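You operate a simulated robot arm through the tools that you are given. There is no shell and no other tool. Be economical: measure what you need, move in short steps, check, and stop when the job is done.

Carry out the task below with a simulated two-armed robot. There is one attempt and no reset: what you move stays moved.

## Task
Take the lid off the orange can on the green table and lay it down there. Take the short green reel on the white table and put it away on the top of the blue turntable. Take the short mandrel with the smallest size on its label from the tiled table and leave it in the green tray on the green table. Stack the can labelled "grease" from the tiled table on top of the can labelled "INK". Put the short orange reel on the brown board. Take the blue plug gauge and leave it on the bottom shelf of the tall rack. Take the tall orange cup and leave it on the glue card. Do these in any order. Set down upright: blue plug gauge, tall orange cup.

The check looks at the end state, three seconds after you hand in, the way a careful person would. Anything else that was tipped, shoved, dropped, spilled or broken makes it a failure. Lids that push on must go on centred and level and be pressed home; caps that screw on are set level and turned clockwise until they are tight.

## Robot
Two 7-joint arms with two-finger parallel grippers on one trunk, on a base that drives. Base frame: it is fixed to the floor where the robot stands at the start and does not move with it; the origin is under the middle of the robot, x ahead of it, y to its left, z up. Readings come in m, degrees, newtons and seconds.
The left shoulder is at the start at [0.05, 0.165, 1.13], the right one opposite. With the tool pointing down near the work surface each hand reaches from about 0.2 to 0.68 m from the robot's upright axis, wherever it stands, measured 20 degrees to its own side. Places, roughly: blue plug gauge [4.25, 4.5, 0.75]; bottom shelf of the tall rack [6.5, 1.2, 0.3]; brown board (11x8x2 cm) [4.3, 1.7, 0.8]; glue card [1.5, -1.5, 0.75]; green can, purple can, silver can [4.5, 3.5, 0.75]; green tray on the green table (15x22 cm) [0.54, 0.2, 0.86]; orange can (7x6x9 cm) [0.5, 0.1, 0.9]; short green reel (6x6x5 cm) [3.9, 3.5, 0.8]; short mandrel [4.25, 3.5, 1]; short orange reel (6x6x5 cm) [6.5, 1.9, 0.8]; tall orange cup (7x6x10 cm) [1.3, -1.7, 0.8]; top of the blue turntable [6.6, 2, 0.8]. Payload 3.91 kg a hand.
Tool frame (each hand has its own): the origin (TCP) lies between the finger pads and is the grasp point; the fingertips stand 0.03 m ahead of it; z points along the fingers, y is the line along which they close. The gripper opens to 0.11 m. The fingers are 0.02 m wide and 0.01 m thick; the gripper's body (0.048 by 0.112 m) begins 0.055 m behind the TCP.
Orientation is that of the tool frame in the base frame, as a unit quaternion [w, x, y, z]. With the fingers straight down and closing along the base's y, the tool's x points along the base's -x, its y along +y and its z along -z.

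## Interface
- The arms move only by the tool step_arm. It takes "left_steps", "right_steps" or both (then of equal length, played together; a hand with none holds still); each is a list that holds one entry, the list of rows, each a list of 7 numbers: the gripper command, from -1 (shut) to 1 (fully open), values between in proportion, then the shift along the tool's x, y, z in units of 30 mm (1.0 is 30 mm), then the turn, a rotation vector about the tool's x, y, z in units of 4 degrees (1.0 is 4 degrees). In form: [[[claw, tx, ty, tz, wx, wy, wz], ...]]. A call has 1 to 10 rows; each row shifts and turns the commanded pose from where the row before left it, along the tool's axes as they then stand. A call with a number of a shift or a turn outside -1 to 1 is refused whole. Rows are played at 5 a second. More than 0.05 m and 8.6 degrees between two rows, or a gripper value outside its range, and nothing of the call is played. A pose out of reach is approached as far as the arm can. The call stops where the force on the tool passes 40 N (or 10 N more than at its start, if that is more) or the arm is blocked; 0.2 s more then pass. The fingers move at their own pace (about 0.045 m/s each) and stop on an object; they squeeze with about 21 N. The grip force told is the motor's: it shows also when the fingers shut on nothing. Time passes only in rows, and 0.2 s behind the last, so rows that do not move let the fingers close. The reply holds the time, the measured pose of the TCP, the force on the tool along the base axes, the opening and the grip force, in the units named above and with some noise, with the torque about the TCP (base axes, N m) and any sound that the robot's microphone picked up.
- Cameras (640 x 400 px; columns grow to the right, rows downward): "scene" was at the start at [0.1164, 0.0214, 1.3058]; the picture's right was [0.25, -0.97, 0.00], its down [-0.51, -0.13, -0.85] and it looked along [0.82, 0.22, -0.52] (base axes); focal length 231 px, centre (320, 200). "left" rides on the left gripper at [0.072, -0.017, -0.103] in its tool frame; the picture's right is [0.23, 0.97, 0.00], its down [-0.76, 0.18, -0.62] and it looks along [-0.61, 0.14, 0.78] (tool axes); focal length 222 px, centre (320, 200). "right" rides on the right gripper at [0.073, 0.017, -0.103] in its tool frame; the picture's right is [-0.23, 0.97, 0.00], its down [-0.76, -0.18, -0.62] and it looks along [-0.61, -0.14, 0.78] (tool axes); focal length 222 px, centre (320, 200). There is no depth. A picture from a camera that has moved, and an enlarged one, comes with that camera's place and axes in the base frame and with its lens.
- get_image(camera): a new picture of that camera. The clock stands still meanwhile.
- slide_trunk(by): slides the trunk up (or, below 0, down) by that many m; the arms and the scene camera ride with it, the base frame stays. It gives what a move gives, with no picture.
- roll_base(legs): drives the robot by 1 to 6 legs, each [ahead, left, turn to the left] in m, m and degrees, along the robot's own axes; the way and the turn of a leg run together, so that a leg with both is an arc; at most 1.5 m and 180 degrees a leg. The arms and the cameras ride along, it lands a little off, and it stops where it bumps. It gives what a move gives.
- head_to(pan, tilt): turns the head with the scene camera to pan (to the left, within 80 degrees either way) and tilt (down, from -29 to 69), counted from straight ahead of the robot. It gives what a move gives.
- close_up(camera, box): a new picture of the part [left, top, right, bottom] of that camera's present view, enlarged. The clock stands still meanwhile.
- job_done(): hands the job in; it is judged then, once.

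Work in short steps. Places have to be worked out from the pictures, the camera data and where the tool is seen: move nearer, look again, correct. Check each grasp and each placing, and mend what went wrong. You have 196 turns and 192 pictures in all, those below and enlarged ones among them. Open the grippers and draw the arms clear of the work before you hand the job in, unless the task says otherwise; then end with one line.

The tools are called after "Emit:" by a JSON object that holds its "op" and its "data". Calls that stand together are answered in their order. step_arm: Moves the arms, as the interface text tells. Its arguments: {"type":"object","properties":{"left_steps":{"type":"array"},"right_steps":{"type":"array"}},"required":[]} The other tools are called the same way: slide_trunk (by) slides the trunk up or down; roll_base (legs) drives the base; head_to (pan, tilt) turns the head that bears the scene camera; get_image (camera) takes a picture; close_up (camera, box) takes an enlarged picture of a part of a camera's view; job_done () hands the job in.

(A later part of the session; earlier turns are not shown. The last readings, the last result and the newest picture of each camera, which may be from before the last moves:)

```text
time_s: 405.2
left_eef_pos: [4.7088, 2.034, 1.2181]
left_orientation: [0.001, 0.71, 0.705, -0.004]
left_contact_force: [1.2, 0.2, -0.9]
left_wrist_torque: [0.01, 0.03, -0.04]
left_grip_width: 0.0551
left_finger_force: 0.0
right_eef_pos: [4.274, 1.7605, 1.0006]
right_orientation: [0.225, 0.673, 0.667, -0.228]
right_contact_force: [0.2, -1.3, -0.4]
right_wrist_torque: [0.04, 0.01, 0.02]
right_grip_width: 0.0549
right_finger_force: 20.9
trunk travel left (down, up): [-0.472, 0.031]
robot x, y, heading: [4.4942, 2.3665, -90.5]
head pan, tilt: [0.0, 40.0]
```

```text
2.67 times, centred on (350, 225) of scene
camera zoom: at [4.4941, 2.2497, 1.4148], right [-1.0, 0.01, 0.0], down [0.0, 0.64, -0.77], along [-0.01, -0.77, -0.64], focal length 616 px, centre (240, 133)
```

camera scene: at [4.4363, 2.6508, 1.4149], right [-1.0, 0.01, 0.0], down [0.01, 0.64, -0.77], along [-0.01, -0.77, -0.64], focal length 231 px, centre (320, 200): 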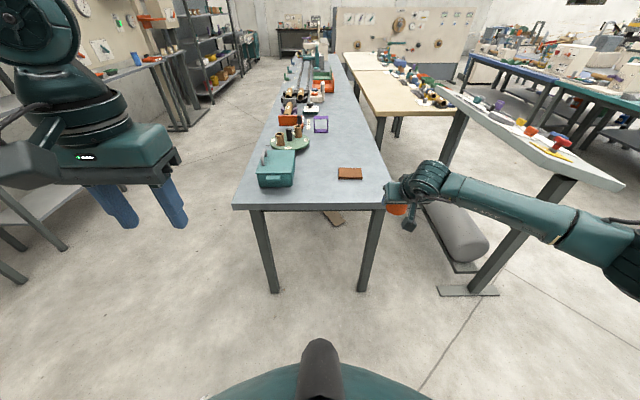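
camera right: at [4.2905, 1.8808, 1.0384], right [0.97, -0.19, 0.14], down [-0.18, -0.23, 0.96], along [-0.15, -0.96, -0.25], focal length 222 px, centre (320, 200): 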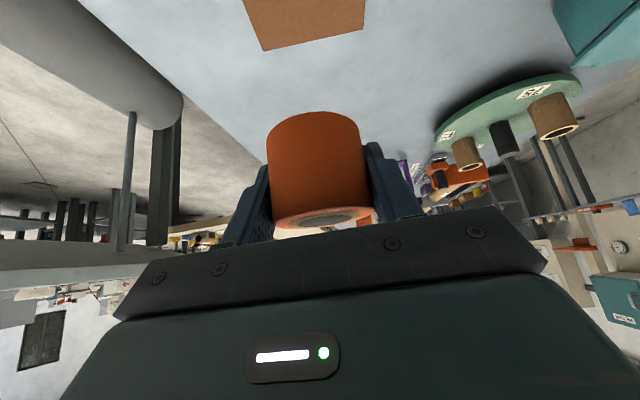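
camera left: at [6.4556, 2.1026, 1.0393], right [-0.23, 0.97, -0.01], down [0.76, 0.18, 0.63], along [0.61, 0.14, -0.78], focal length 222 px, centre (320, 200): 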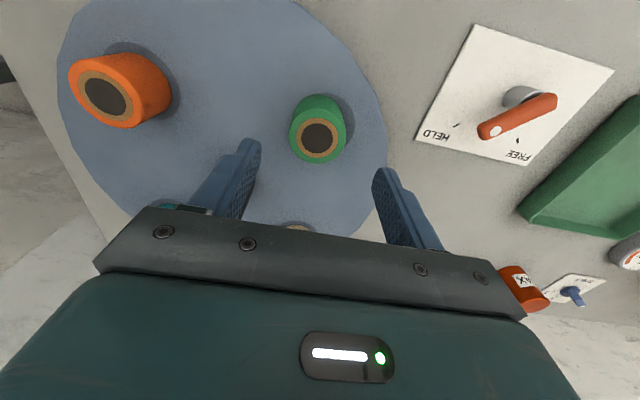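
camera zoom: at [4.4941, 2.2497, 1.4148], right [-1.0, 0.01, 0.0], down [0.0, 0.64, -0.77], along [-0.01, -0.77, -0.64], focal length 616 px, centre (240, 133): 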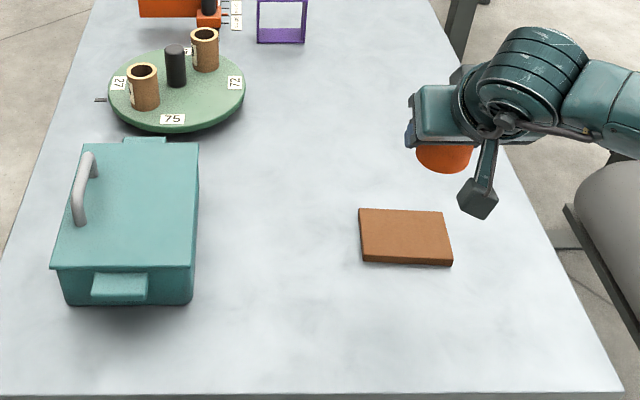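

Board centre ≈(4.274, 1.721). Base ahead 3.7 cm, lower the trunk 0.12 m, and check.

Emit:
{"op": "roll_base", "data": {"legs": [[0.037, 0, 0.3]]}}

Emit:
{"op": "slide_trunk", "data": {"by": -0.12}}

Emit:
{"op": "get_image", "data": {"camera": "right"}}

Emit:
{"op": "close_up", "data": {"camera": "scene", "box": [280, 170, 440, 290]}}

```text
time_s: 406.1
left_eef_pos: [4.7113, 1.998, 1.2178]
left_orientation: [0.0, 0.709, 0.706, -0.004]
left_contact_force: [0.4, -0.2, -0.4]
left_wrist_torque: [0.06, 0.0, 0.01]
left_grip_width: 0.055
left_finger_force: 0.0
right_eef_pos: [4.2757, 1.7221, 1.0]
right_orientation: [0.225, 0.672, 0.669, -0.227]
right_contact_force: [0.0, 0.5, -1.3]
right_wrist_torque: [0.01, 0.03, -0.03]
right_grip_width: 0.0545
right_finger_force: 20.8
trunk travel left (down, up): [-0.472, 0.031]
robot x, y, heading: [4.4962, 2.3277, -90.1]
head pan, tilt: [0.0, 40.0]
```

```text
time_s: 407.6
left_eef_pos: [4.7113, 1.9993, 1.0981]
left_orientation: [0.001, 0.709, 0.706, -0.004]
left_contact_force: [-0.4, 0.2, -0.6]
left_wrist_torque: [0.03, 0.03, -0.01]
left_grip_width: 0.055
left_finger_force: 0.0
right_eef_pos: [4.2759, 1.7242, 0.8808]
right_orientation: [0.225, 0.671, 0.669, -0.227]
right_contact_force: [0.5, -0.6, -0.3]
right_wrist_torque: [0.01, 0.0, 0.02]
right_grip_width: 0.0548
right_finger_force: 21.3
trunk travel left (down, up): [-0.352, 0.151]
robot x, y, heading: [4.4959, 2.3243, -90.0]
head pan, tilt: [0.0, 40.0]
```

```text
51 pictures are left
camera right: at [4.2924, 1.8435, 0.9188], right [0.97, -0.19, 0.14], down [-0.18, -0.23, 0.96], along [-0.15, -0.96, -0.25], focal length 222 px, centre (320, 200)
```

right: 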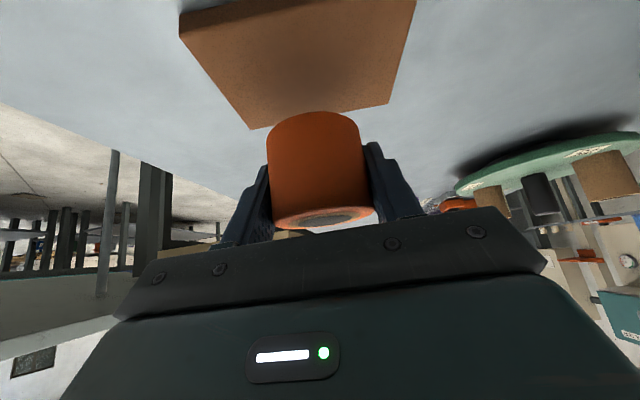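

```text
3.33 times, centred on (360, 230) of scene
camera zoom: at [4.4944, 2.2136, 1.2949], right [-1.0, 0.0, 0.0], down [0.0, 0.64, -0.77], along [0.0, -0.77, -0.64], focal length 770 px, centre (187, 100)
```

zoom: 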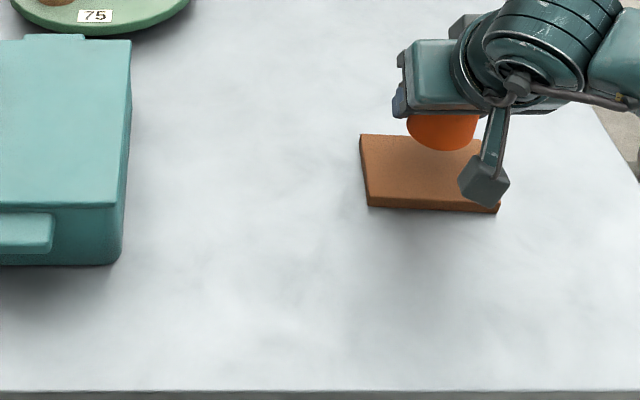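

Aligned within ~5 mm; nudge forward 4 mm and lower.

Emit:
{"op": "step_arm", "data": {"right_steps": [[[-1, -0.106, 0, 0.08, 0, 0, 0], [-1, 0, 0, 0, 0, 0, 0]]]}}

Emit:
{"op": "slide_trunk", "data": {"by": -0.034}}

Emit:
{"op": "slide_trunk", "data": {"by": -0.005}}

Emit:
{"op": "slide_trunk", "data": {"by": -0.004}}

```text
time_s: 408.2
left_eef_pos: [4.7113, 1.9991, 1.0984]
left_orientation: [0.0, 0.708, 0.706, -0.005]
left_contact_force: [-0.9, 0.1, 0.3]
left_wrist_torque: [0.02, -0.03, 0.02]
left_grip_width: 0.0552
left_finger_force: 0.0
right_eef_pos: [4.2762, 1.7193, 0.8804]
right_orientation: [0.225, 0.671, 0.669, -0.227]
right_contact_force: [-0.6, 0.4, -0.8]
right_wrist_torque: [0.0, 0.04, -0.03]
right_grip_width: 0.0549
right_finger_force: 20.2
trunk travel left (down, up): [-0.352, 0.151]
robot x, y, heading: [4.4941, 2.3319, -90.2]
head pan, tilt: [0.0, 40.0]
```

```text
time_s: 409.0
left_eef_pos: [4.7109, 1.9987, 1.0638]
left_orientation: [0.001, 0.708, 0.706, -0.004]
left_contact_force: [-0.1, 0.2, -0.1]
left_wrist_torque: [0.0, -0.02, -0.02]
left_grip_width: 0.0549
left_finger_force: 0.0
right_eef_pos: [4.2762, 1.7187, 0.8462]
right_orientation: [0.225, 0.671, 0.668, -0.228]
right_contact_force: [-0.7, 0.3, -1.2]
right_wrist_torque: [-0.01, 0.01, 0.01]
right_grip_width: 0.0547
right_finger_force: 20.6
trunk travel left (down, up): [-0.318, 0.185]
robot x, y, heading: [4.4886, 2.3298, -90.1]
head pan, tilt: [0.0, 40.0]
```

```text
time_s: 409.5
left_eef_pos: [4.7107, 1.999, 1.0609]
left_orientation: [0.001, 0.708, 0.706, -0.006]
left_contact_force: [-0.3, 0.0, 1.1]
left_wrist_torque: [-0.01, 0.01, 0.01]
left_grip_width: 0.055
left_finger_force: 0.1
right_eef_pos: [4.2771, 1.7185, 0.8452]
right_orientation: [0.227, 0.671, 0.668, -0.229]
right_contact_force: [-0.1, 1.5, 11.7]
right_wrist_torque: [0.16, -0.11, 0.05]
right_grip_width: 0.0547
right_finger_force: 21.1
trunk travel left (down, up): [-0.313, 0.19]
robot x, y, heading: [4.4947, 2.33, -90.3]
head pan, tilt: [0.0, 40.0]
```

```text
time_s: 410.1
left_eef_pos: [4.7102, 2.0007, 1.0564]
left_orientation: [0.001, 0.708, 0.706, -0.006]
left_contact_force: [0.4, -0.4, 0.1]
left_wrist_torque: [0.03, -0.03, 0.03]
left_grip_width: 0.0551
left_finger_force: 0.1
right_eef_pos: [4.2778, 1.7175, 0.8424]
right_orientation: [0.228, 0.671, 0.667, -0.23]
right_contact_force: [-1.8, 0.8, 25.9]
right_wrist_torque: [0.04, 0.05, 0.07]
right_grip_width: 0.055
right_finger_force: 20.9
trunk travel left (down, up): [-0.309, 0.194]
robot x, y, heading: [4.4965, 2.3317, -90.0]
head pan, tilt: [0.0, 40.0]
```

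On the board. Relieve 3 mm, release and back out along the tool axis.

Emit:
{"op": "slide_trunk", "data": {"by": 0.004}}

Emit:
{"op": "step_arm", "data": {"right_steps": [[[-0.1, 0, 0, 0, 0, 0, 0], [0.3, 0, 0, 0, 0, 0, 0], [0.5, 0, 0, 0, 0, 0, 0], [0.5, 0, 0, 0, 0, 0, 0], [0.5, 0, 0, -0.5, 0, 0, 0], [0.5, 0, 0, -0.9, 0, 0, 0], [0.5, 0, 0, -0.9, 0, 0, 0], [0.5, 0, 0, -0.9, 0, 0, 0]]]}}

Emit:
{"op": "get_image", "data": {"camera": "right"}}

Emit:
{"op": "get_image", "data": {"camera": "scene"}}

```text
time_s: 410.6
left_eef_pos: [4.7118, 2.0008, 1.0603]
left_orientation: [0.001, 0.708, 0.706, -0.006]
left_contact_force: [-0.6, -0.2, 0.2]
left_wrist_torque: [-0.01, -0.01, -0.02]
left_grip_width: 0.0548
left_finger_force: 0.1
right_eef_pos: [4.2759, 1.7188, 0.8436]
right_orientation: [0.226, 0.671, 0.668, -0.228]
right_contact_force: [-1.2, -6.4, 15.8]
right_wrist_torque: [-0.33, -0.06, -0.04]
right_grip_width: 0.0549
right_finger_force: 21.2
trunk travel left (down, up): [-0.313, 0.19]
robot x, y, heading: [4.4943, 2.3297, -90.1]
head pan, tilt: [0.0, 40.0]
```

```text
time_s: 412.4
left_eef_pos: [4.7111, 1.9988, 1.0604]
left_orientation: [0.0, 0.708, 0.706, -0.005]
left_contact_force: [0.0, -0.7, 0.1]
left_wrist_torque: [0.0, 0.01, -0.02]
left_grip_width: 0.0549
left_finger_force: 0.0
right_eef_pos: [4.2755, 1.7758, 0.918]
right_orientation: [0.225, 0.671, 0.669, -0.227]
right_contact_force: [0.2, 0.0, -0.7]
right_wrist_torque: [-0.02, -0.02, 0.01]
right_grip_width: 0.0826
right_finger_force: 0.0
trunk travel left (down, up): [-0.313, 0.19]
robot x, y, heading: [4.4937, 2.3298, -90.0]
head pan, tilt: [0.0, 40.0]
```

```text
49 pictures are left
camera right: at [4.292, 1.8966, 0.9564], right [0.97, -0.19, 0.14], down [-0.18, -0.23, 0.96], along [-0.15, -0.96, -0.25], focal length 222 px, centre (320, 200)
```

right: 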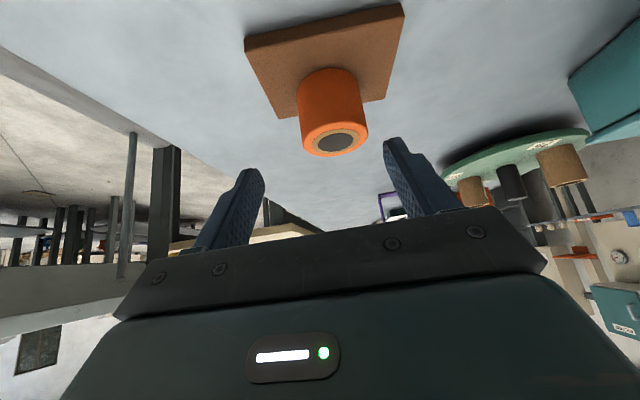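

```text
48 pictures are left
camera scene: at [4.4945, 2.2137, 1.2559], right [-1.0, 0.0, 0.0], down [0.0, 0.64, -0.77], along [0.0, -0.77, -0.64], focal length 231 px, centre (320, 200)
```

scene: 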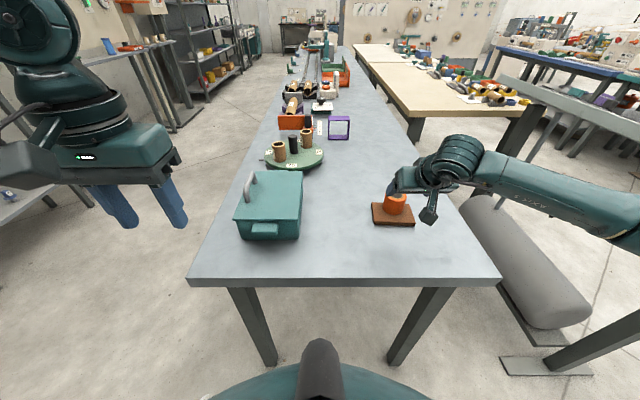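

Emit:
{"op": "close_up", "data": {"camera": "scene", "box": [350, 170, 450, 245]}}

```text
5.33 times, centred on (400, 208) of scene
camera zoom: at [4.4945, 2.2137, 1.2559], right [-1.0, 0.0, 0.0], down [0.0, 0.64, -0.77], along [0.0, -0.77, -0.64], focal length 1232 px, centre (-107, 160)
```

zoom: 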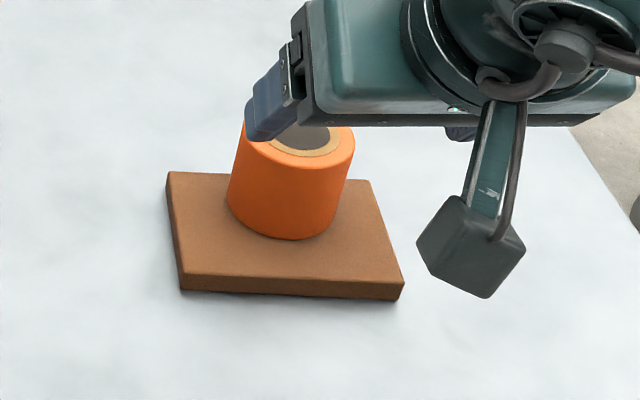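

The orange reel sits fully on the board. Last: the mandrel. I raise, back off, turn to face the tiled table, and read the labels closely.

Emit:
{"op": "slide_trunk", "data": {"by": 0.12}}

Emit:
{"op": "roll_base", "data": {"legs": [[-0.37, 0, 0], [0, 0, 180]]}}

Emit:
{"op": "head_to", "data": {"pan": 8, "tilt": 25}}

Emit:
{"op": "get_image", "data": {"camera": "scene"}}

```text
time_s: 413.9
left_eef_pos: [4.7101, 2.0001, 1.179]
left_orientation: [0.0, 0.707, 0.707, -0.005]
left_contact_force: [0.0, -0.1, 0.4]
left_wrist_torque: [0.01, -0.01, 0.05]
left_grip_width: 0.0552
left_finger_force: 0.1
right_eef_pos: [4.2758, 1.7766, 1.0374]
right_orientation: [0.225, 0.671, 0.669, -0.226]
right_contact_force: [-1.0, 0.5, 0.1]
right_wrist_torque: [-0.02, 0.04, 0.02]
right_grip_width: 0.0825
right_finger_force: 0.1
trunk travel left (down, up): [-0.433, 0.07]
robot x, y, heading: [4.4941, 2.3323, -90.4]
head pan, tilt: [0.0, 40.0]
```

```text
time_s: 423.5
left_eef_pos: [4.2974, 3.0418, 1.1802]
left_orientation: [0.004, -0.687, 0.727, 0.001]
left_contact_force: [0.3, -0.4, -0.6]
left_wrist_torque: [-0.01, -0.02, -0.04]
left_grip_width: 0.055
left_finger_force: 0.1
right_eef_pos: [4.7432, 3.2393, 1.0376]
right_orientation: [0.234, -0.65, 0.689, 0.219]
right_contact_force: [0.7, -0.9, 0.8]
right_wrist_torque: [-0.03, 0.0, -0.02]
right_grip_width: 0.0825
right_finger_force: 0.2
trunk travel left (down, up): [-0.433, 0.07]
robot x, y, heading: [4.4967, 2.7007, 86.7]
head pan, tilt: [0.0, 40.0]
```

```text
time_s: 424.2
left_eef_pos: [4.2967, 3.0423, 1.1805]
left_orientation: [0.006, -0.687, 0.727, 0.0]
left_contact_force: [0.4, 0.7, 0.1]
left_wrist_torque: [0.03, -0.02, -0.02]
left_grip_width: 0.0552
left_finger_force: 0.0
right_eef_pos: [4.7438, 3.2408, 1.0384]
right_orientation: [0.232, -0.65, 0.69, 0.218]
right_contact_force: [0.9, -0.4, -0.3]
right_wrist_torque: [0.03, 0.03, 0.0]
right_grip_width: 0.0824
right_finger_force: 0.0
trunk travel left (down, up): [-0.433, 0.07]
robot x, y, heading: [4.4918, 2.6964, 86.5]
head pan, tilt: [8.0, 25.0]
```

```text
46 pictures are left
camera scene: at [4.4886, 2.82, 1.3992], right [1.0, 0.08, 0.0], down [0.03, -0.42, -0.91], along [-0.07, 0.9, -0.42], focal length 231 px, centre (320, 200)
```

scene: 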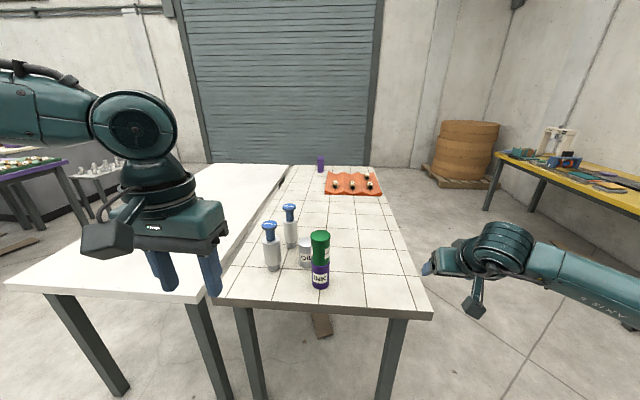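

Emit:
{"op": "close_up", "data": {"camera": "scene", "box": [255, 195, 310, 235]}}

Emit:
{"op": "close_up", "data": {"camera": "scene", "box": [240, 195, 350, 295]}}

```text
10.00 times, centred on (282, 215) of scene
camera zoom: at [4.4886, 2.82, 1.3992], right [1.0, 0.08, 0.0], down [0.03, -0.42, -0.91], along [-0.07, 0.9, -0.42], focal length 2310 px, centre (695, 50)
```

zoom: 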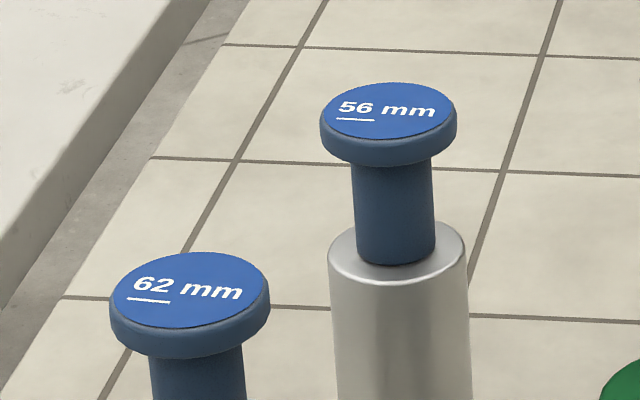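

```text
4.00 times, centred on (295, 245) of scene
camera zoom: at [4.4886, 2.82, 1.3992], right [1.0, 0.08, 0.0], down [0.03, -0.42, -0.91], along [-0.07, 0.9, -0.42], focal length 924 px, centre (420, 20)
```

zoom: 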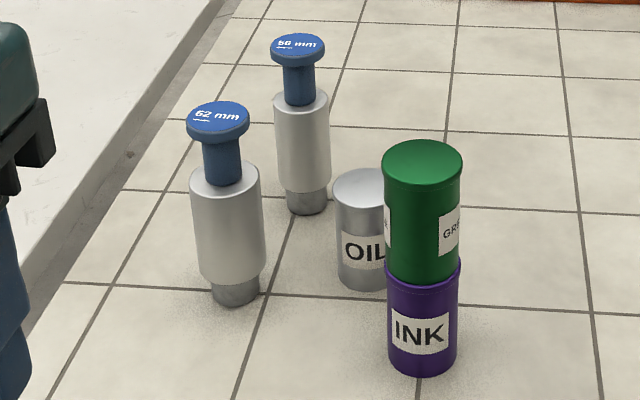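

56 mm is confirmed as the smaller. I approach so the left hand can reach it.

Emit:
{"op": "roll_base", "data": {"legs": [[0.33, 0.0, 3.5]]}}

Emit:
{"op": "step_arm", "data": {"left_steps": [[[0.6, 0, 0, 0, 0, -1, 0], [0.6, 0, 0, 0, 0, -1, 0], [0.6, 0, 0, 0, 0, -1, 0], [0.6, 0, 0, 0, 0, -1, 0], [0.6, 0, 0, 0, 0, -1, 0], [0.6, 0, 0, 0, 0, -1, 0], [0.6, 0, 0, 0, 0, -1, 0], [0.6, 0, 0, 0, 0, 0, 0]]]}}

Emit:
{"op": "get_image", "data": {"camera": "left"}}

Emit:
{"op": "get_image", "data": {"camera": "scene"}}

```text
time_s: 426.4
left_eef_pos: [4.2867, 3.3693, 1.179]
left_orientation: [0.004, -0.707, 0.707, 0.002]
left_contact_force: [-0.3, 0.8, -0.6]
left_wrist_torque: [-0.05, 0.01, 0.0]
left_grip_width: 0.055
left_finger_force: 0.0
right_eef_pos: [4.7225, 3.5919, 1.0384]
right_orientation: [0.227, -0.67, 0.671, 0.225]
right_contact_force: [0.1, -0.1, 0.3]
right_wrist_torque: [-0.02, -0.01, 0.0]
right_grip_width: 0.0821
right_finger_force: 0.0
trunk travel left (down, up): [-0.433, 0.07]
robot x, y, heading: [4.5052, 3.0384, 89.9]
head pan, tilt: [8.0, 25.0]
```

```text
time_s: 428.2
left_eef_pos: [4.2876, 3.3675, 1.1796]
left_orientation: [0.176, -0.685, 0.686, 0.172]
left_contact_force: [0.6, -0.1, -0.2]
left_wrist_torque: [0.01, -0.02, 0.03]
left_grip_width: 0.0879
left_finger_force: 0.0
right_eef_pos: [4.7236, 3.5909, 1.0376]
right_orientation: [0.227, -0.669, 0.67, 0.226]
right_contact_force: [1.0, -0.6, -0.5]
right_wrist_torque: [-0.01, -0.01, -0.04]
right_grip_width: 0.0824
right_finger_force: 0.1
trunk travel left (down, up): [-0.433, 0.07]
robot x, y, heading: [4.5022, 3.0404, 89.8]
head pan, tilt: [8.0, 25.0]
```

```text
43 pictures are left
camera left: at [4.3053, 3.253, 1.2361], right [-0.97, -0.2, -0.11], down [-0.18, 0.37, 0.91], along [-0.14, 0.91, -0.4], focal length 222 px, centre (320, 200)
```

left: 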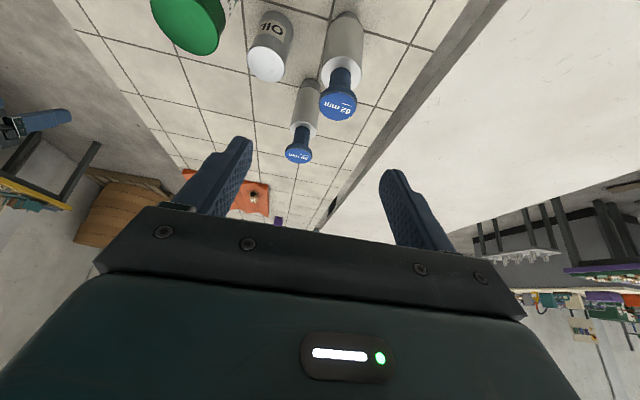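

```text
42 pictures are left
camera scene: at [4.4918, 3.1573, 1.3992], right [0.99, 0.14, 0.0], down [0.06, -0.42, -0.91], along [-0.12, 0.9, -0.42], focal length 231 px, centre (320, 200)
```

scene: 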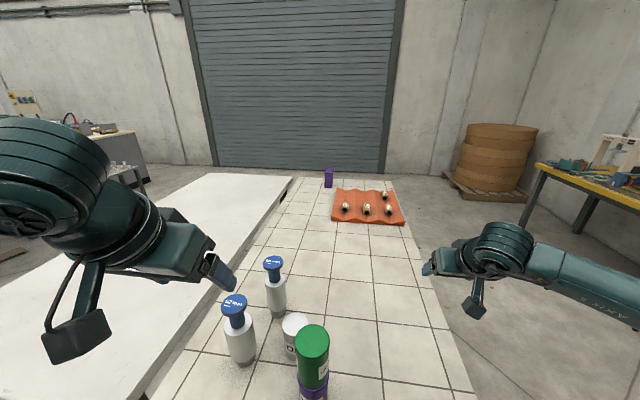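

56 mm mandrel at ≈(4.306, 3.612), top z≈1.003. I shift the base 2 cm left, lower the trunk 8 cm and reduce the hand tilt to 16° (keeps the hand camera clear of the 62 mm mandrel).

Emit:
{"op": "roll_base", "data": {"legs": [[0, 0.025, 0]]}}

Emit:
{"op": "slide_trunk", "data": {"by": -0.08}}

Emit:
{"op": "step_arm", "data": {"left_steps": [[[0.6, 0, 0, -0.3, 0, 1, 0], [0.6, 0, 0, -0.3, 0, 1, 0], [0.6, 0, 0, 0, 0, 1, 0], [0.6, 0, 0, 0, 0, 0, 0]]]}}

```text
time_s: 429.2
left_eef_pos: [4.2621, 3.3678, 1.1802]
left_orientation: [0.175, -0.686, 0.686, 0.171]
left_contact_force: [-0.1, -0.3, -0.2]
left_wrist_torque: [0.01, 0.0, 0.01]
left_grip_width: 0.0879
left_finger_force: 0.0
right_eef_pos: [4.6984, 3.5912, 1.0378]
right_orientation: [0.227, -0.669, 0.67, 0.226]
right_contact_force: [-0.2, -0.3, 0.4]
right_wrist_torque: [-0.02, 0.01, -0.03]
right_grip_width: 0.0824
right_finger_force: 0.0
trunk travel left (down, up): [-0.433, 0.07]
robot x, y, heading: [4.4761, 3.0389, 89.8]
head pan, tilt: [8.0, 25.0]
```

```text
time_s: 430.3
left_eef_pos: [4.2615, 3.3669, 1.0998]
left_orientation: [-0.176, 0.686, -0.685, -0.172]
left_contact_force: [-0.7, 0.9, -0.5]
left_wrist_torque: [-0.01, 0.0, -0.01]
left_grip_width: 0.0878
left_finger_force: 0.1
right_eef_pos: [4.6983, 3.5917, 0.9564]
right_orientation: [0.227, -0.669, 0.671, 0.225]
right_contact_force: [0.8, -0.5, -0.5]
right_wrist_torque: [0.0, 0.02, 0.02]
right_grip_width: 0.0825
right_finger_force: 0.1
trunk travel left (down, up): [-0.353, 0.15]
robot x, y, heading: [4.477, 3.0389, 89.8]
head pan, tilt: [8.0, 25.0]
```

```text
time_s: 431.3
left_eef_pos: [4.2618, 3.3594, 1.1162]
left_orientation: [-0.102, 0.7, -0.7, -0.099]
left_contact_force: [-0.2, 0.1, 0.3]
left_wrist_torque: [-0.01, -0.01, 0.04]
left_grip_width: 0.0881
left_finger_force: 0.0
right_eef_pos: [4.698, 3.5916, 0.958]
right_orientation: [0.227, -0.669, 0.671, 0.225]
right_contact_force: [0.7, -0.8, 0.7]
right_wrist_torque: [-0.01, -0.02, 0.03]
right_grip_width: 0.0824
right_finger_force: 0.1
trunk travel left (down, up): [-0.353, 0.15]
robot x, y, heading: [4.4796, 3.0378, 90.0]
head pan, tilt: [8.0, 25.0]
```

Now move over to above the 56 mm mandrel.

Emit:
{"op": "step_arm", "data": {"left_steps": [[[0.6, -0.84, -0.184, 0.315, 0, 0, 0], [0.6, -0.84, -0.184, 0.315, 0, 0, 0], [0.6, -0.84, -0.184, 0.315, 0, 0, 0], [0.6, -0.84, -0.184, 0.315, 0, 0, 0], [0.6, -0.84, -0.184, 0.315, 0, 0, 0], [0.6, -0.84, -0.184, 0.315, 0, 0, 0], [0.6, -0.84, -0.184, 0.315, 0, 0, 0], [0.6, -0.84, -0.184, 0.315, 0, 0, 0], [0.6, 0, 0, 0, 0, 0, 0]]]}}

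Emit:
{"op": "get_image", "data": {"camera": "left"}}

Emit:
{"op": "close_up", "data": {"camera": "scene", "box": [200, 180, 360, 320]}}

```text
time_s: 433.3
left_eef_pos: [4.3067, 3.5746, 1.1017]
left_orientation: [0.104, -0.699, 0.7, 0.098]
left_contact_force: [0.1, -0.2, 0.1]
left_wrist_torque: [0.03, 0.02, -0.02]
left_grip_width: 0.0881
left_finger_force: 0.1
right_eef_pos: [4.6977, 3.5909, 0.9577]
right_orientation: [0.227, -0.669, 0.671, 0.225]
right_contact_force: [-0.5, 0.2, -0.2]
right_wrist_torque: [-0.02, 0.02, 0.01]
right_grip_width: 0.0825
right_finger_force: 0.2
trunk travel left (down, up): [-0.353, 0.15]
robot x, y, heading: [4.4785, 3.0397, 90.0]
head pan, tilt: [8.0, 25.0]
```

```text
41 pictures are left
camera left: at [4.3254, 3.4746, 1.1807], right [-0.97, -0.22, -0.07], down [-0.18, 0.55, 0.81], along [-0.14, 0.8, -0.58], focal length 222 px, centre (320, 200)
```

left: 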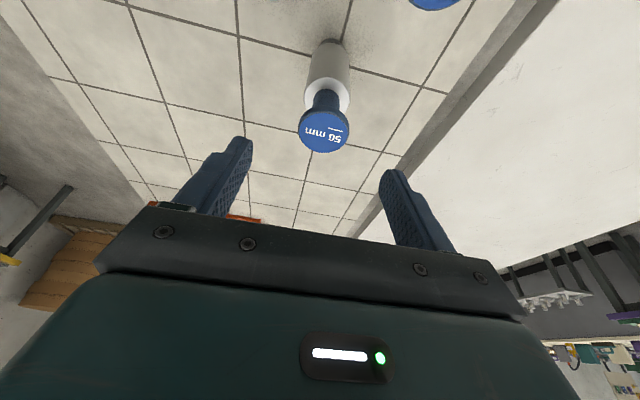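

```text
2.86 times, centred on (280, 250) of scene
camera zoom: at [4.467, 3.1569, 1.3193], right [0.99, 0.14, 0.0], down [0.06, -0.42, -0.91], along [-0.12, 0.9, -0.42], focal length 660 px, centre (434, 57)
```

zoom: 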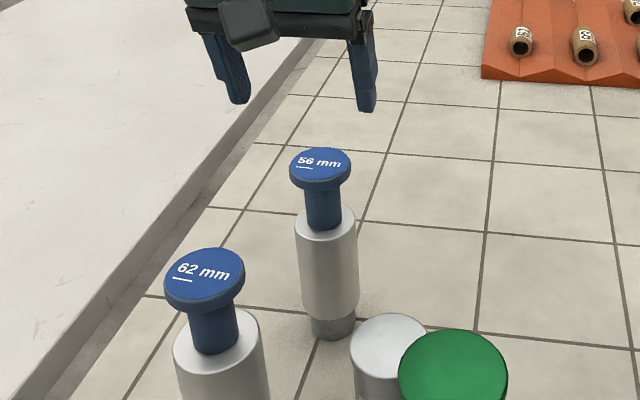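

Well centred. Descend to TCP z≈0.968.

Emit:
{"op": "step_arm", "data": {"left_steps": [[[0.6, 0.048, 0, 0.914, 0, 0, 0], [0.6, 0.048, 0, 0.914, 0, 0, 0], [0.6, 0.048, 0, 0.914, 0, 0, 0], [0.6, 0.048, 0, 0.914, 0, 0, 0], [0.6, 0.048, 0, 0.914, 0, 0, 0], [0.6, 0, 0, 0, 0, 0, 0]]]}}

Emit:
{"op": "get_image", "data": {"camera": "left"}}

Emit:
{"op": "close_up", "data": {"camera": "scene", "box": [200, 180, 360, 320]}}

```text
time_s: 434.7
left_eef_pos: [4.3012, 3.5991, 0.9695]
left_orientation: [0.104, -0.699, 0.7, 0.099]
left_contact_force: [0.0, -0.5, -0.9]
left_wrist_torque: [0.04, 0.01, -0.02]
left_grip_width: 0.0878
left_finger_force: 0.1
left hand out of reach, approached as far as the arm can: row 5
right_eef_pos: [4.6972, 3.592, 0.9582]
right_orientation: [0.227, -0.669, 0.67, 0.225]
right_contact_force: [0.5, 0.4, 0.0]
right_wrist_torque: [-0.03, 0.01, 0.0]
right_grip_width: 0.0827
right_finger_force: 0.2
trunk travel left (down, up): [-0.353, 0.15]
robot x, y, heading: [4.479, 3.038, 89.7]
head pan, tilt: [8.0, 25.0]
```

```text
39 pictures are left
camera left: at [4.3186, 3.4983, 1.049], right [-0.97, -0.22, -0.07], down [-0.18, 0.55, 0.81], along [-0.14, 0.8, -0.58], focal length 222 px, centre (320, 200)
```

left: 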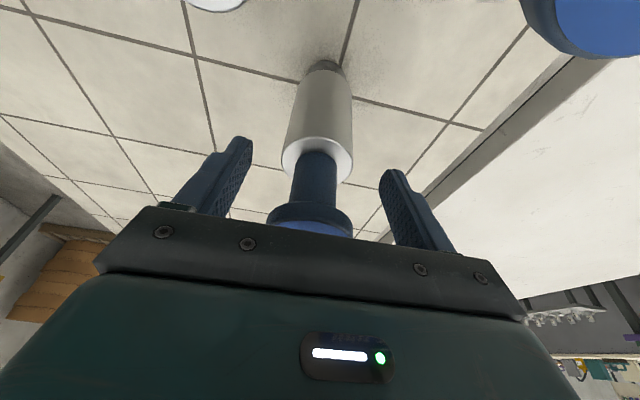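

```text
2.86 times, centred on (280, 250) of scene
camera zoom: at [4.467, 3.1572, 1.3192], right [0.99, 0.14, 0.0], down [0.06, -0.42, -0.91], along [-0.12, 0.9, -0.42], focal length 660 px, centre (434, 57)
```

zoom: 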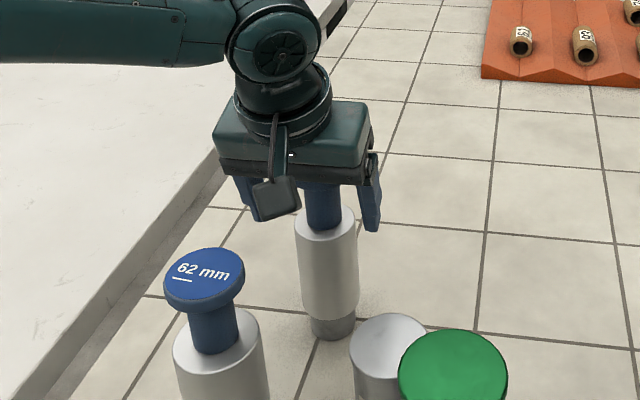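

The mandrel is 4–5 mm toward +x. I correct, lower 1 cm by trunk, and close.

Emit:
{"op": "step_arm", "data": {"left_steps": [[[0.6, 0, -0.15, 0, 0, 0, 0], [0.6, 0, 0, 0, 0, 0, 0]]]}}

Emit:
{"op": "slide_trunk", "data": {"by": -0.009}}

Emit:
{"op": "step_arm", "data": {"left_steps": [[[-1, 0, 0, 0, 0, 0, 0], [-1, 0, 0, 0, 0, 0, 0], [-1, 0, 0, 0, 0, 0, 0], [-1, 0, 0, 0, 0, 0, 0]]]}}

Emit:
{"op": "get_image", "data": {"camera": "left"}}

```text
time_s: 435.3
left_eef_pos: [4.3018, 3.597, 0.9713]
left_orientation: [0.104, -0.699, 0.7, 0.099]
left_contact_force: [0.0, -0.2, -0.1]
left_wrist_torque: [-0.02, 0.01, 0.01]
left_grip_width: 0.088
left_finger_force: 0.0
left hand out of reach, approached as far as the arm can: row 1
right_eef_pos: [4.6985, 3.5918, 0.9576]
right_orientation: [0.226, -0.669, 0.671, 0.227]
right_contact_force: [0.1, 0.3, -0.3]
right_wrist_torque: [0.01, -0.02, -0.01]
right_grip_width: 0.0827
right_finger_force: 0.0
trunk travel left (down, up): [-0.353, 0.15]
robot x, y, heading: [4.4772, 3.0366, 90.0]
head pan, tilt: [8.0, 25.0]
```

```text
time_s: 435.9
left_eef_pos: [4.3029, 3.5958, 0.9624]
left_orientation: [0.104, -0.699, 0.7, 0.099]
left_contact_force: [0.1, 0.7, -0.1]
left_wrist_torque: [0.01, 0.01, 0.03]
left_grip_width: 0.0881
left_finger_force: 0.0
right_eef_pos: [4.6973, 3.5917, 0.9485]
right_orientation: [0.227, -0.669, 0.671, 0.225]
right_contact_force: [-0.9, 0.1, 0.5]
right_wrist_torque: [0.01, -0.02, 0.06]
right_grip_width: 0.0825
right_finger_force: 0.1
trunk travel left (down, up): [-0.344, 0.159]
robot x, y, heading: [4.4794, 3.0399, 89.9]
head pan, tilt: [8.0, 25.0]
```

```text
time_s: 436.9
left_eef_pos: [4.3027, 3.5975, 0.9617]
left_orientation: [0.104, -0.699, 0.7, 0.099]
left_contact_force: [0.6, -0.1, -0.2]
left_wrist_torque: [0.0, -0.01, 0.02]
left_grip_width: 0.0
left_finger_force: 0.1
right_eef_pos: [4.6981, 3.5908, 0.949]
right_orientation: [0.227, -0.669, 0.671, 0.226]
right_contact_force: [-0.3, -0.5, -1.0]
right_wrist_torque: [-0.03, 0.03, 0.01]
right_grip_width: 0.0827
right_finger_force: 0.0
trunk travel left (down, up): [-0.344, 0.159]
robot x, y, heading: [4.4789, 3.0371, 90.1]
head pan, tilt: [8.0, 25.0]
```

```text
37 pictures are left
camera left: at [4.3209, 3.4961, 1.0408], right [-0.97, -0.22, -0.07], down [-0.18, 0.55, 0.81], along [-0.14, 0.8, -0.58], focal length 222 px, centre (320, 200)
```

left: 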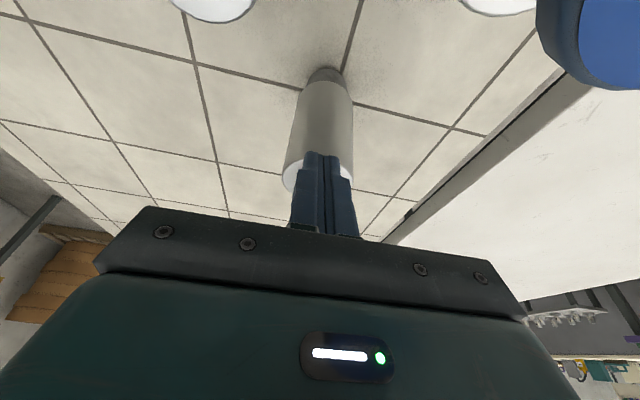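

The fingers closed in front of the neck: the mandrel is further away and lower than judged (axis y≈3.62–3.63, top ≈0.988). I retreat, yaw the hand 20° and tilt to 28° for more reach with camera clearance.

Emit:
{"op": "step_arm", "data": {"left_steps": [[[-0.6, 0, 0, -0.88, 0, 0, 0], [0.2, 0, 0, -0.88, 0, 0, 0], [0.6, 0, 0, -0.88, 0, 0, 0], [0.6, 0, 0, -0.88, 0, 0, 0], [0.6, 0, 0, -0.88, 0, 0, 0], [0.6, 0, 0, 0, -0.276, 0, -0.961], [0.6, 0, 0, 0, -0.276, 0, -0.961], [0.6, 0, 0, 0, -0.276, 0, -0.961], [0.6, 0, 0, 0, -0.276, 0, -0.961], [0.6, 0, 0, 0, -0.276, 0, -0.961]]]}}

Emit:
{"op": "step_arm", "data": {"left_steps": [[[0.6, 0, 0, 0, 0, -1, 0], [0.6, 0, 0, 0, 0, -1, 0], [0.6, 0, 0, 0, 0, -1, 0], [0.6, 0, 0, 0, 0, 0, 0]]]}}

Emit:
{"op": "roll_base", "data": {"legs": [[0, -0.045, 0]]}}

Emit:
{"op": "get_image", "data": {"camera": "left"}}

Emit:
{"op": "get_image", "data": {"camera": "scene"}}

```text
time_s: 439.1
left_eef_pos: [4.3023, 3.5592, 1.0888]
left_orientation: [-0.086, 0.81, -0.568, -0.113]
left_contact_force: [-0.6, 0.5, -0.5]
left_wrist_torque: [0.03, 0.01, -0.02]
left_grip_width: 0.0879
left_finger_force: 0.1
right_eef_pos: [4.6972, 3.5913, 0.9485]
right_orientation: [0.227, -0.669, 0.671, 0.225]
right_contact_force: [0.5, 0.3, 0.9]
right_wrist_torque: [-0.04, -0.02, 0.0]
right_grip_width: 0.0825
right_finger_force: 0.0
trunk travel left (down, up): [-0.344, 0.159]
robot x, y, heading: [4.4795, 3.0346, 90.0]
head pan, tilt: [8.0, 25.0]
```

```text
time_s: 440.1
left_eef_pos: [4.3024, 3.559, 1.0881]
left_orientation: [-0.145, 0.793, -0.557, -0.198]
left_contact_force: [-0.2, -0.3, 0.4]
left_wrist_torque: [0.01, -0.01, 0.01]
left_grip_width: 0.0882
left_finger_force: 0.1
right_eef_pos: [4.6973, 3.5907, 0.9482]
right_orientation: [0.227, -0.669, 0.671, 0.226]
right_contact_force: [0.0, 0.4, -0.3]
right_wrist_torque: [0.0, 0.0, 0.03]
right_grip_width: 0.0825
right_finger_force: 0.0
trunk travel left (down, up): [-0.344, 0.159]
robot x, y, heading: [4.4816, 3.0387, 89.8]
head pan, tilt: [8.0, 25.0]
```

```text
time_s: 441.2
left_eef_pos: [4.3459, 3.5583, 1.0877]
left_orientation: [-0.144, 0.794, -0.556, -0.197]
left_contact_force: [0.1, 0.3, -0.4]
left_wrist_torque: [0.01, -0.02, -0.01]
left_grip_width: 0.088
left_finger_force: 0.1
right_eef_pos: [4.7421, 3.5912, 0.95]
right_orientation: [0.227, -0.669, 0.671, 0.226]
right_contact_force: [0.3, -0.4, -0.3]
right_wrist_torque: [-0.01, -0.01, 0.02]
right_grip_width: 0.0825
right_finger_force: 0.1
trunk travel left (down, up): [-0.344, 0.159]
robot x, y, heading: [4.5237, 3.0382, 90.0]
head pan, tilt: [8.0, 25.0]
```

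```text
36 pictures are left
camera left: at [4.4024, 3.4565, 1.1453], right [-0.85, -0.52, -0.12], down [-0.3, 0.29, 0.91], along [-0.44, 0.8, -0.4], focal length 222 px, centre (320, 200)
```

left: 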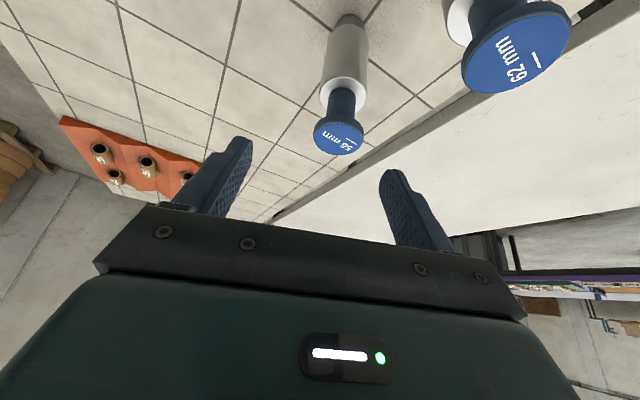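

```text
35 pictures are left
camera scene: at [4.5121, 3.1571, 1.3102], right [0.99, 0.14, 0.0], down [0.06, -0.42, -0.91], along [-0.13, 0.9, -0.42], focal length 231 px, centre (320, 200)
```

scene: 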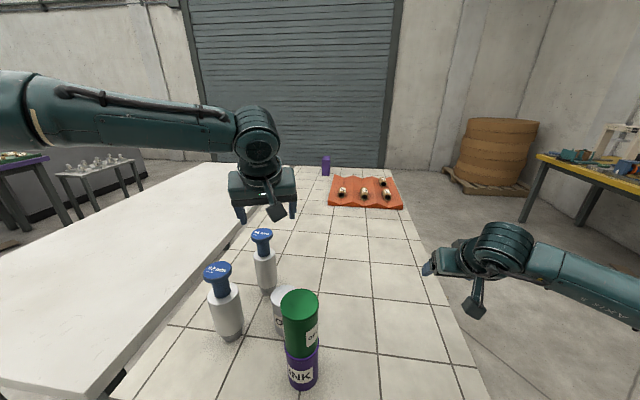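

The earlier squeeze likely slid along the neck and let go; the mandrel still stands. Better: grip the thin neck from the side under the disk with a ~56° tilt. I reorient (yaw back 12°, tilt +28°) well above everything.

Emit:
{"op": "step_arm", "data": {"left_steps": [[[-0.1, 0, 0, -0.3, 0.469, 0, 0.883], [-0.1, 0, 0, -0.3, 0.469, 0, 0.883], [-0.1, 0, 0, -0.3, 0.469, 0, 0.883], [-0.1, 0, 0, 0, 0, -1, 0], [-0.1, 0, 0, 0, 0, -1, 0], [-0.1, 0, 0, 0, 0, -1, 0], [-0.1, 0, 0, 0, 0, -1, 0], [-0.1, 0, 0, 0, 0, -1, 0], [-0.1, 0, 0, 0, 0, -1, 0], [-0.1, 0, 0, 0, 0, -1, 0]]]}}

Emit:
{"op": "get_image", "data": {"camera": "left"}}

```text
time_s: 443.4
left_eef_pos: [4.3501, 3.5449, 1.1111]
left_orientation: [-0.314, 0.665, -0.577, -0.354]
left_contact_force: [0.2, 0.4, -0.8]
left_wrist_torque: [-0.01, -0.01, 0.01]
left_grip_width: 0.0498
left_finger_force: 0.0
right_eef_pos: [4.7428, 3.5919, 0.949]
right_orientation: [0.227, -0.669, 0.671, 0.225]
right_contact_force: [0.2, 0.1, 0.4]
right_wrist_torque: [0.01, 0.01, 0.02]
right_grip_width: 0.0828
right_finger_force: 0.1
trunk travel left (down, up): [-0.344, 0.159]
robot x, y, heading: [4.5237, 3.0403, 90.0]
head pan, tilt: [8.0, 25.0]
```

```text
34 pictures are left
camera left: at [4.3859, 3.4215, 1.1085], right [-0.95, -0.26, -0.2], down [-0.17, -0.12, 0.98], along [-0.28, 0.96, 0.07], focal length 222 px, centre (320, 200)
```

left: 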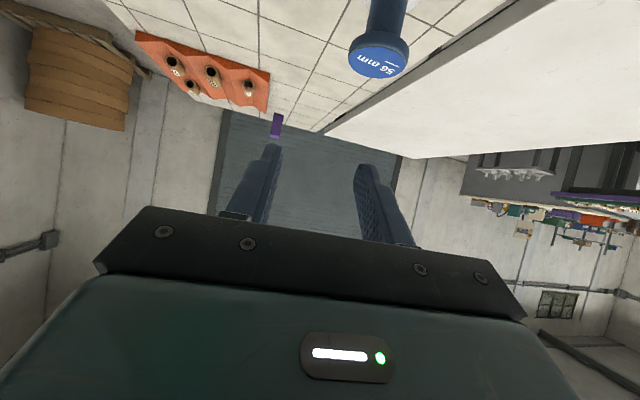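

Mandrel top at ≈(4.306, 3.604, 0.993). Go to a pre-grasp in line with the neck.

Emit:
{"op": "step_arm", "data": {"left_steps": [[[-0.1, 0.8, 0.31, 0.217, 0, 0, 0], [-0.1, 0.8, 0.31, 0.217, 0, 0, 0], [-0.1, 0.8, 0.31, 0.217, 0, 0, 0], [-0.1, 0.8, 0.31, 0.217, 0, 0, 0], [-0.1, 0, 0, 0, 0, 0, 0]]]}}

Emit:
{"op": "get_image", "data": {"camera": "left"}}

Emit:
{"op": "close_up", "data": {"camera": "scene", "box": [180, 170, 340, 310]}}

```text
time_s: 444.6
left_eef_pos: [4.3186, 3.5104, 1.0169]
left_orientation: [-0.313, 0.666, -0.577, -0.354]
left_contact_force: [0.0, 0.0, -0.6]
left_wrist_torque: [0.05, -0.01, 0.01]
left_grip_width: 0.0496
left_finger_force: 0.1
right_eef_pos: [4.742, 3.5911, 0.9497]
right_orientation: [0.227, -0.669, 0.671, 0.226]
right_contact_force: [-0.5, 0.7, -0.7]
right_wrist_torque: [-0.01, 0.01, -0.02]
right_grip_width: 0.0827
right_finger_force: 0.1
trunk travel left (down, up): [-0.344, 0.159]
robot x, y, heading: [4.5263, 3.0369, 90.0]
head pan, tilt: [8.0, 25.0]
```

```text
33 pictures are left
camera left: at [4.3547, 3.3855, 1.0133], right [-0.95, -0.26, -0.2], down [-0.17, -0.12, 0.98], along [-0.28, 0.96, 0.07], focal length 222 px, centre (320, 200)
```

left: 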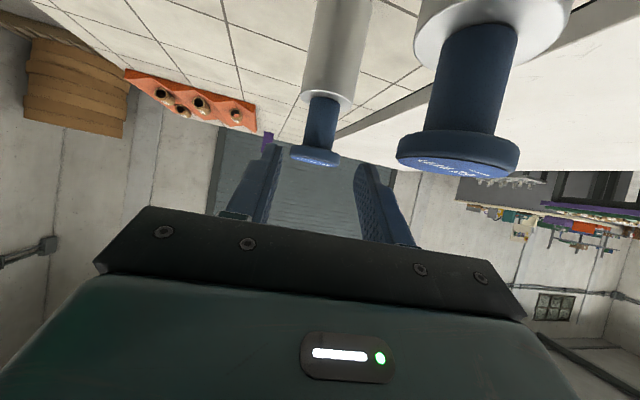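

```text
2.86 times, centred on (260, 240) of scene
camera zoom: at [4.5117, 3.1571, 1.3102], right [0.99, 0.14, 0.0], down [0.06, -0.42, -0.91], along [-0.13, 0.9, -0.42], focal length 660 px, centre (491, 86)
```

zoom: 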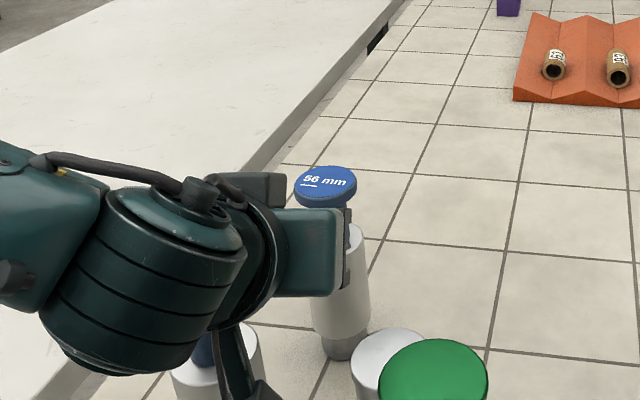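

Very good alignment. Advance along the tool axis so the fingertips straddle the neck, then close.

Emit:
{"op": "step_arm", "data": {"left_steps": [[[-0.1, 0.0625, 0.015, 0.845, 0, 0, 0], [-0.1, 0.0625, 0.015, 0.845, 0, 0, 0], [-0.1, 0.0625, 0.015, 0.845, 0, 0, 0], [-0.1, 0.0625, 0.015, 0.845, 0, 0, 0], [-0.1, 0, 0, 0, 0, 0, 0]]]}}

Emit:
{"op": "get_image", "data": {"camera": "left"}}

```text
time_s: 445.4
left_eef_pos: [4.312, 3.5742, 0.9847]
left_orientation: [-0.325, 0.656, -0.574, -0.367]
left_contact_force: [0.4, 1.0, 16.3]
left_wrist_torque: [-1.1, 0.75, 0.03]
left_grip_width: 0.0496
left_finger_force: 0.1
right_eef_pos: [4.7424, 3.5908, 0.9494]
right_orientation: [0.227, -0.669, 0.671, 0.225]
right_contact_force: [0.3, 0.5, -0.6]
right_wrist_torque: [-0.03, -0.06, 0.02]
right_grip_width: 0.0825
right_finger_force: 0.0
trunk travel left (down, up): [-0.344, 0.159]
robot x, y, heading: [4.5216, 3.0388, 89.6]
head pan, tilt: [8.0, 25.0]
stopped in row 4 (left hand): the force on the tool passed its limit at 48 N (the readings are from after the stop); the commanded pose is now the measured one
```

```text
31 pictures are left
camera left: at [4.3466, 3.4501, 0.9765], right [-0.95, -0.24, -0.2], down [-0.16, -0.16, 0.97], along [-0.27, 0.96, 0.11], focal length 222 px, centre (320, 200)
```

left: 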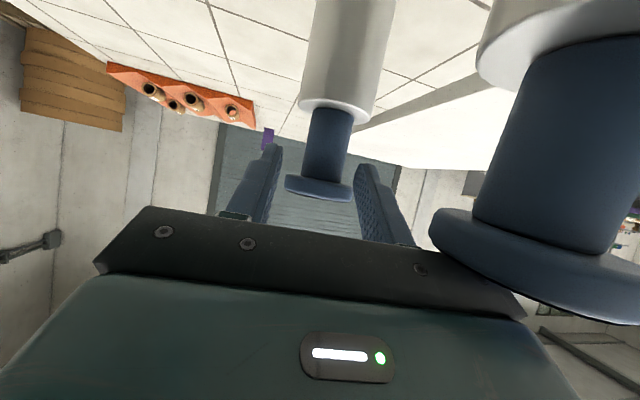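

The gripper touched something—likely the 62 mm disk under its body. I lift straight up first.

Emit:
{"op": "step_arm", "data": {"left_steps": [[[-0.1, -0.4, 0, -0.26, 0, 0, 0], [-0.1, -0.8, 0, -0.53, 0, 0, 0], [-0.1, -0.8, 0, -0.53, 0, 0, 0], [-0.1, 0, 0, 0, 0, 0, 0]]]}}

Emit:
{"op": "get_image", "data": {"camera": "left"}}

Emit:
{"op": "close_up", "data": {"camera": "scene", "box": [180, 170, 340, 340]}}

```text
time_s: 446.4
left_eef_pos: [4.3111, 3.5703, 1.0519]
left_orientation: [-0.322, 0.659, -0.575, -0.363]
left_contact_force: [-0.7, 0.7, 1.1]
left_wrist_torque: [-0.01, -0.02, -0.02]
left_grip_width: 0.0494
left_finger_force: 0.0
right_eef_pos: [4.7425, 3.5921, 0.9485]
right_orientation: [0.227, -0.669, 0.67, 0.226]
right_contact_force: [-0.2, -0.3, -0.4]
right_wrist_torque: [-0.02, 0.01, -0.01]
right_grip_width: 0.0823
right_finger_force: 0.1
trunk travel left (down, up): [-0.344, 0.159]
robot x, y, heading: [4.5239, 3.041, 89.8]
head pan, tilt: [8.0, 25.0]
```

```text
30 pictures are left
camera left: at [4.3452, 3.4462, 1.0456], right [-0.95, -0.25, -0.2], down [-0.17, -0.15, 0.98], along [-0.27, 0.96, 0.1], focal length 222 px, centre (320, 200)
```

left: 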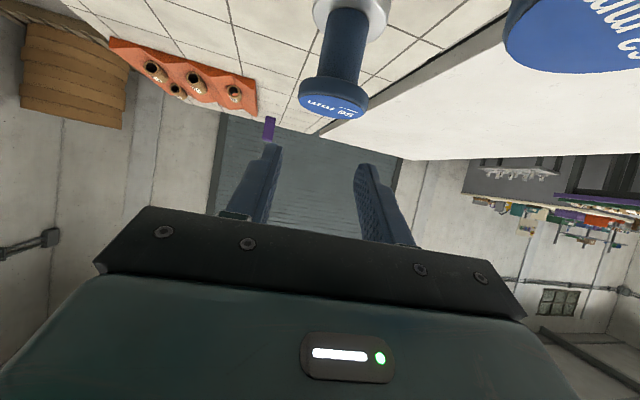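

```text
2.35 times, centred on (260, 255) of scene
camera zoom: at [4.5115, 3.1573, 1.3102], right [0.99, 0.14, 0.0], down [0.06, -0.42, -0.91], along [-0.13, 0.9, -0.42], focal length 544 px, centre (461, 71)
```

zoom: 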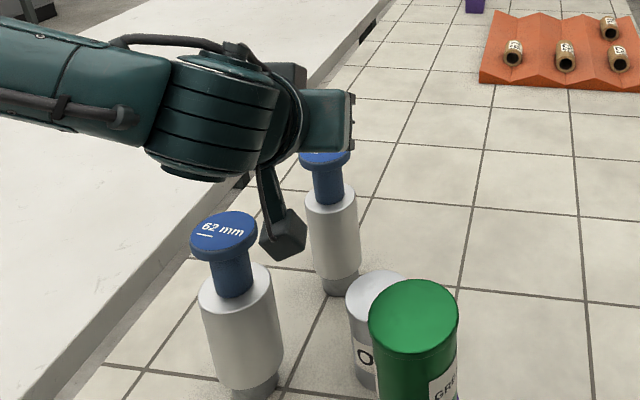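

Both mandrels still stand; it was the wrist above the 62 mm one. New plan: a nearly vertical hand gripping the blue disk itself (hangs naturally). I untilt by 40° while rising slightly.

Emit:
{"op": "step_arm", "data": {"left_steps": [[[0.6, -0.4, 0, -0.3, 0, 1, 0], [0.6, -0.3, 0, -0.3, 0, 1, 0], [0.6, 0, 0, 0, 0, 1, 0], [0.6, 0, 0, 0, 0, 1, 0], [0.6, 0, 0, 0, 0, 1, 0], [0.6, 0, 0, 0, 0, 1, 0], [0.6, 0, 0, 0, 0, 1, 0], [0.6, 0, 0, 0, 0, 1, 0], [0.6, 0, 0, 0, 0, 1, 0], [0.6, 0, 0, 0, 0, 1, 0]]]}}

Emit:
{"op": "get_image", "data": {"camera": "left"}}

```text
time_s: 448.6
left_eef_pos: [4.3102, 3.5679, 1.0792]
left_orientation: [-0.104, 0.744, -0.65, -0.115]
left_contact_force: [0.1, 0.3, 0.3]
left_wrist_torque: [0.01, 0.0, 0.03]
left_grip_width: 0.088
left_finger_force: 0.1
right_eef_pos: [4.7417, 3.5902, 0.9483]
right_orientation: [0.227, -0.669, 0.671, 0.226]
right_contact_force: [-0.2, 0.1, 1.1]
right_wrist_torque: [-0.02, 0.0, -0.01]
right_grip_width: 0.0825
right_finger_force: 0.2
trunk travel left (down, up): [-0.344, 0.159]
robot x, y, heading: [4.5244, 3.0373, 90.1]
head pan, tilt: [8.0, 25.0]
```

```text
28 pictures are left
camera left: at [4.3418, 3.4687, 1.1557], right [-0.94, -0.34, -0.08], down [-0.25, 0.5, 0.83], along [-0.24, 0.79, -0.56], focal length 222 px, centre (320, 200)
```

left: 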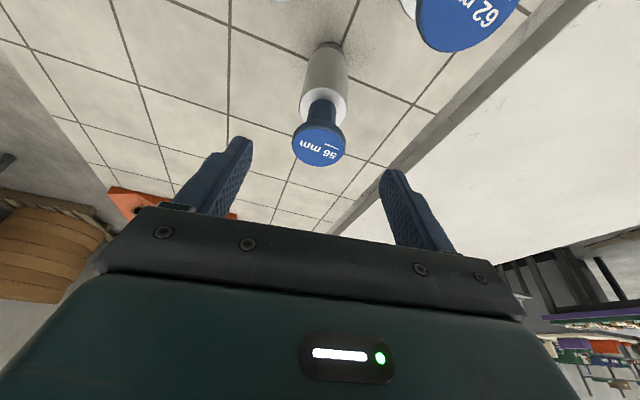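

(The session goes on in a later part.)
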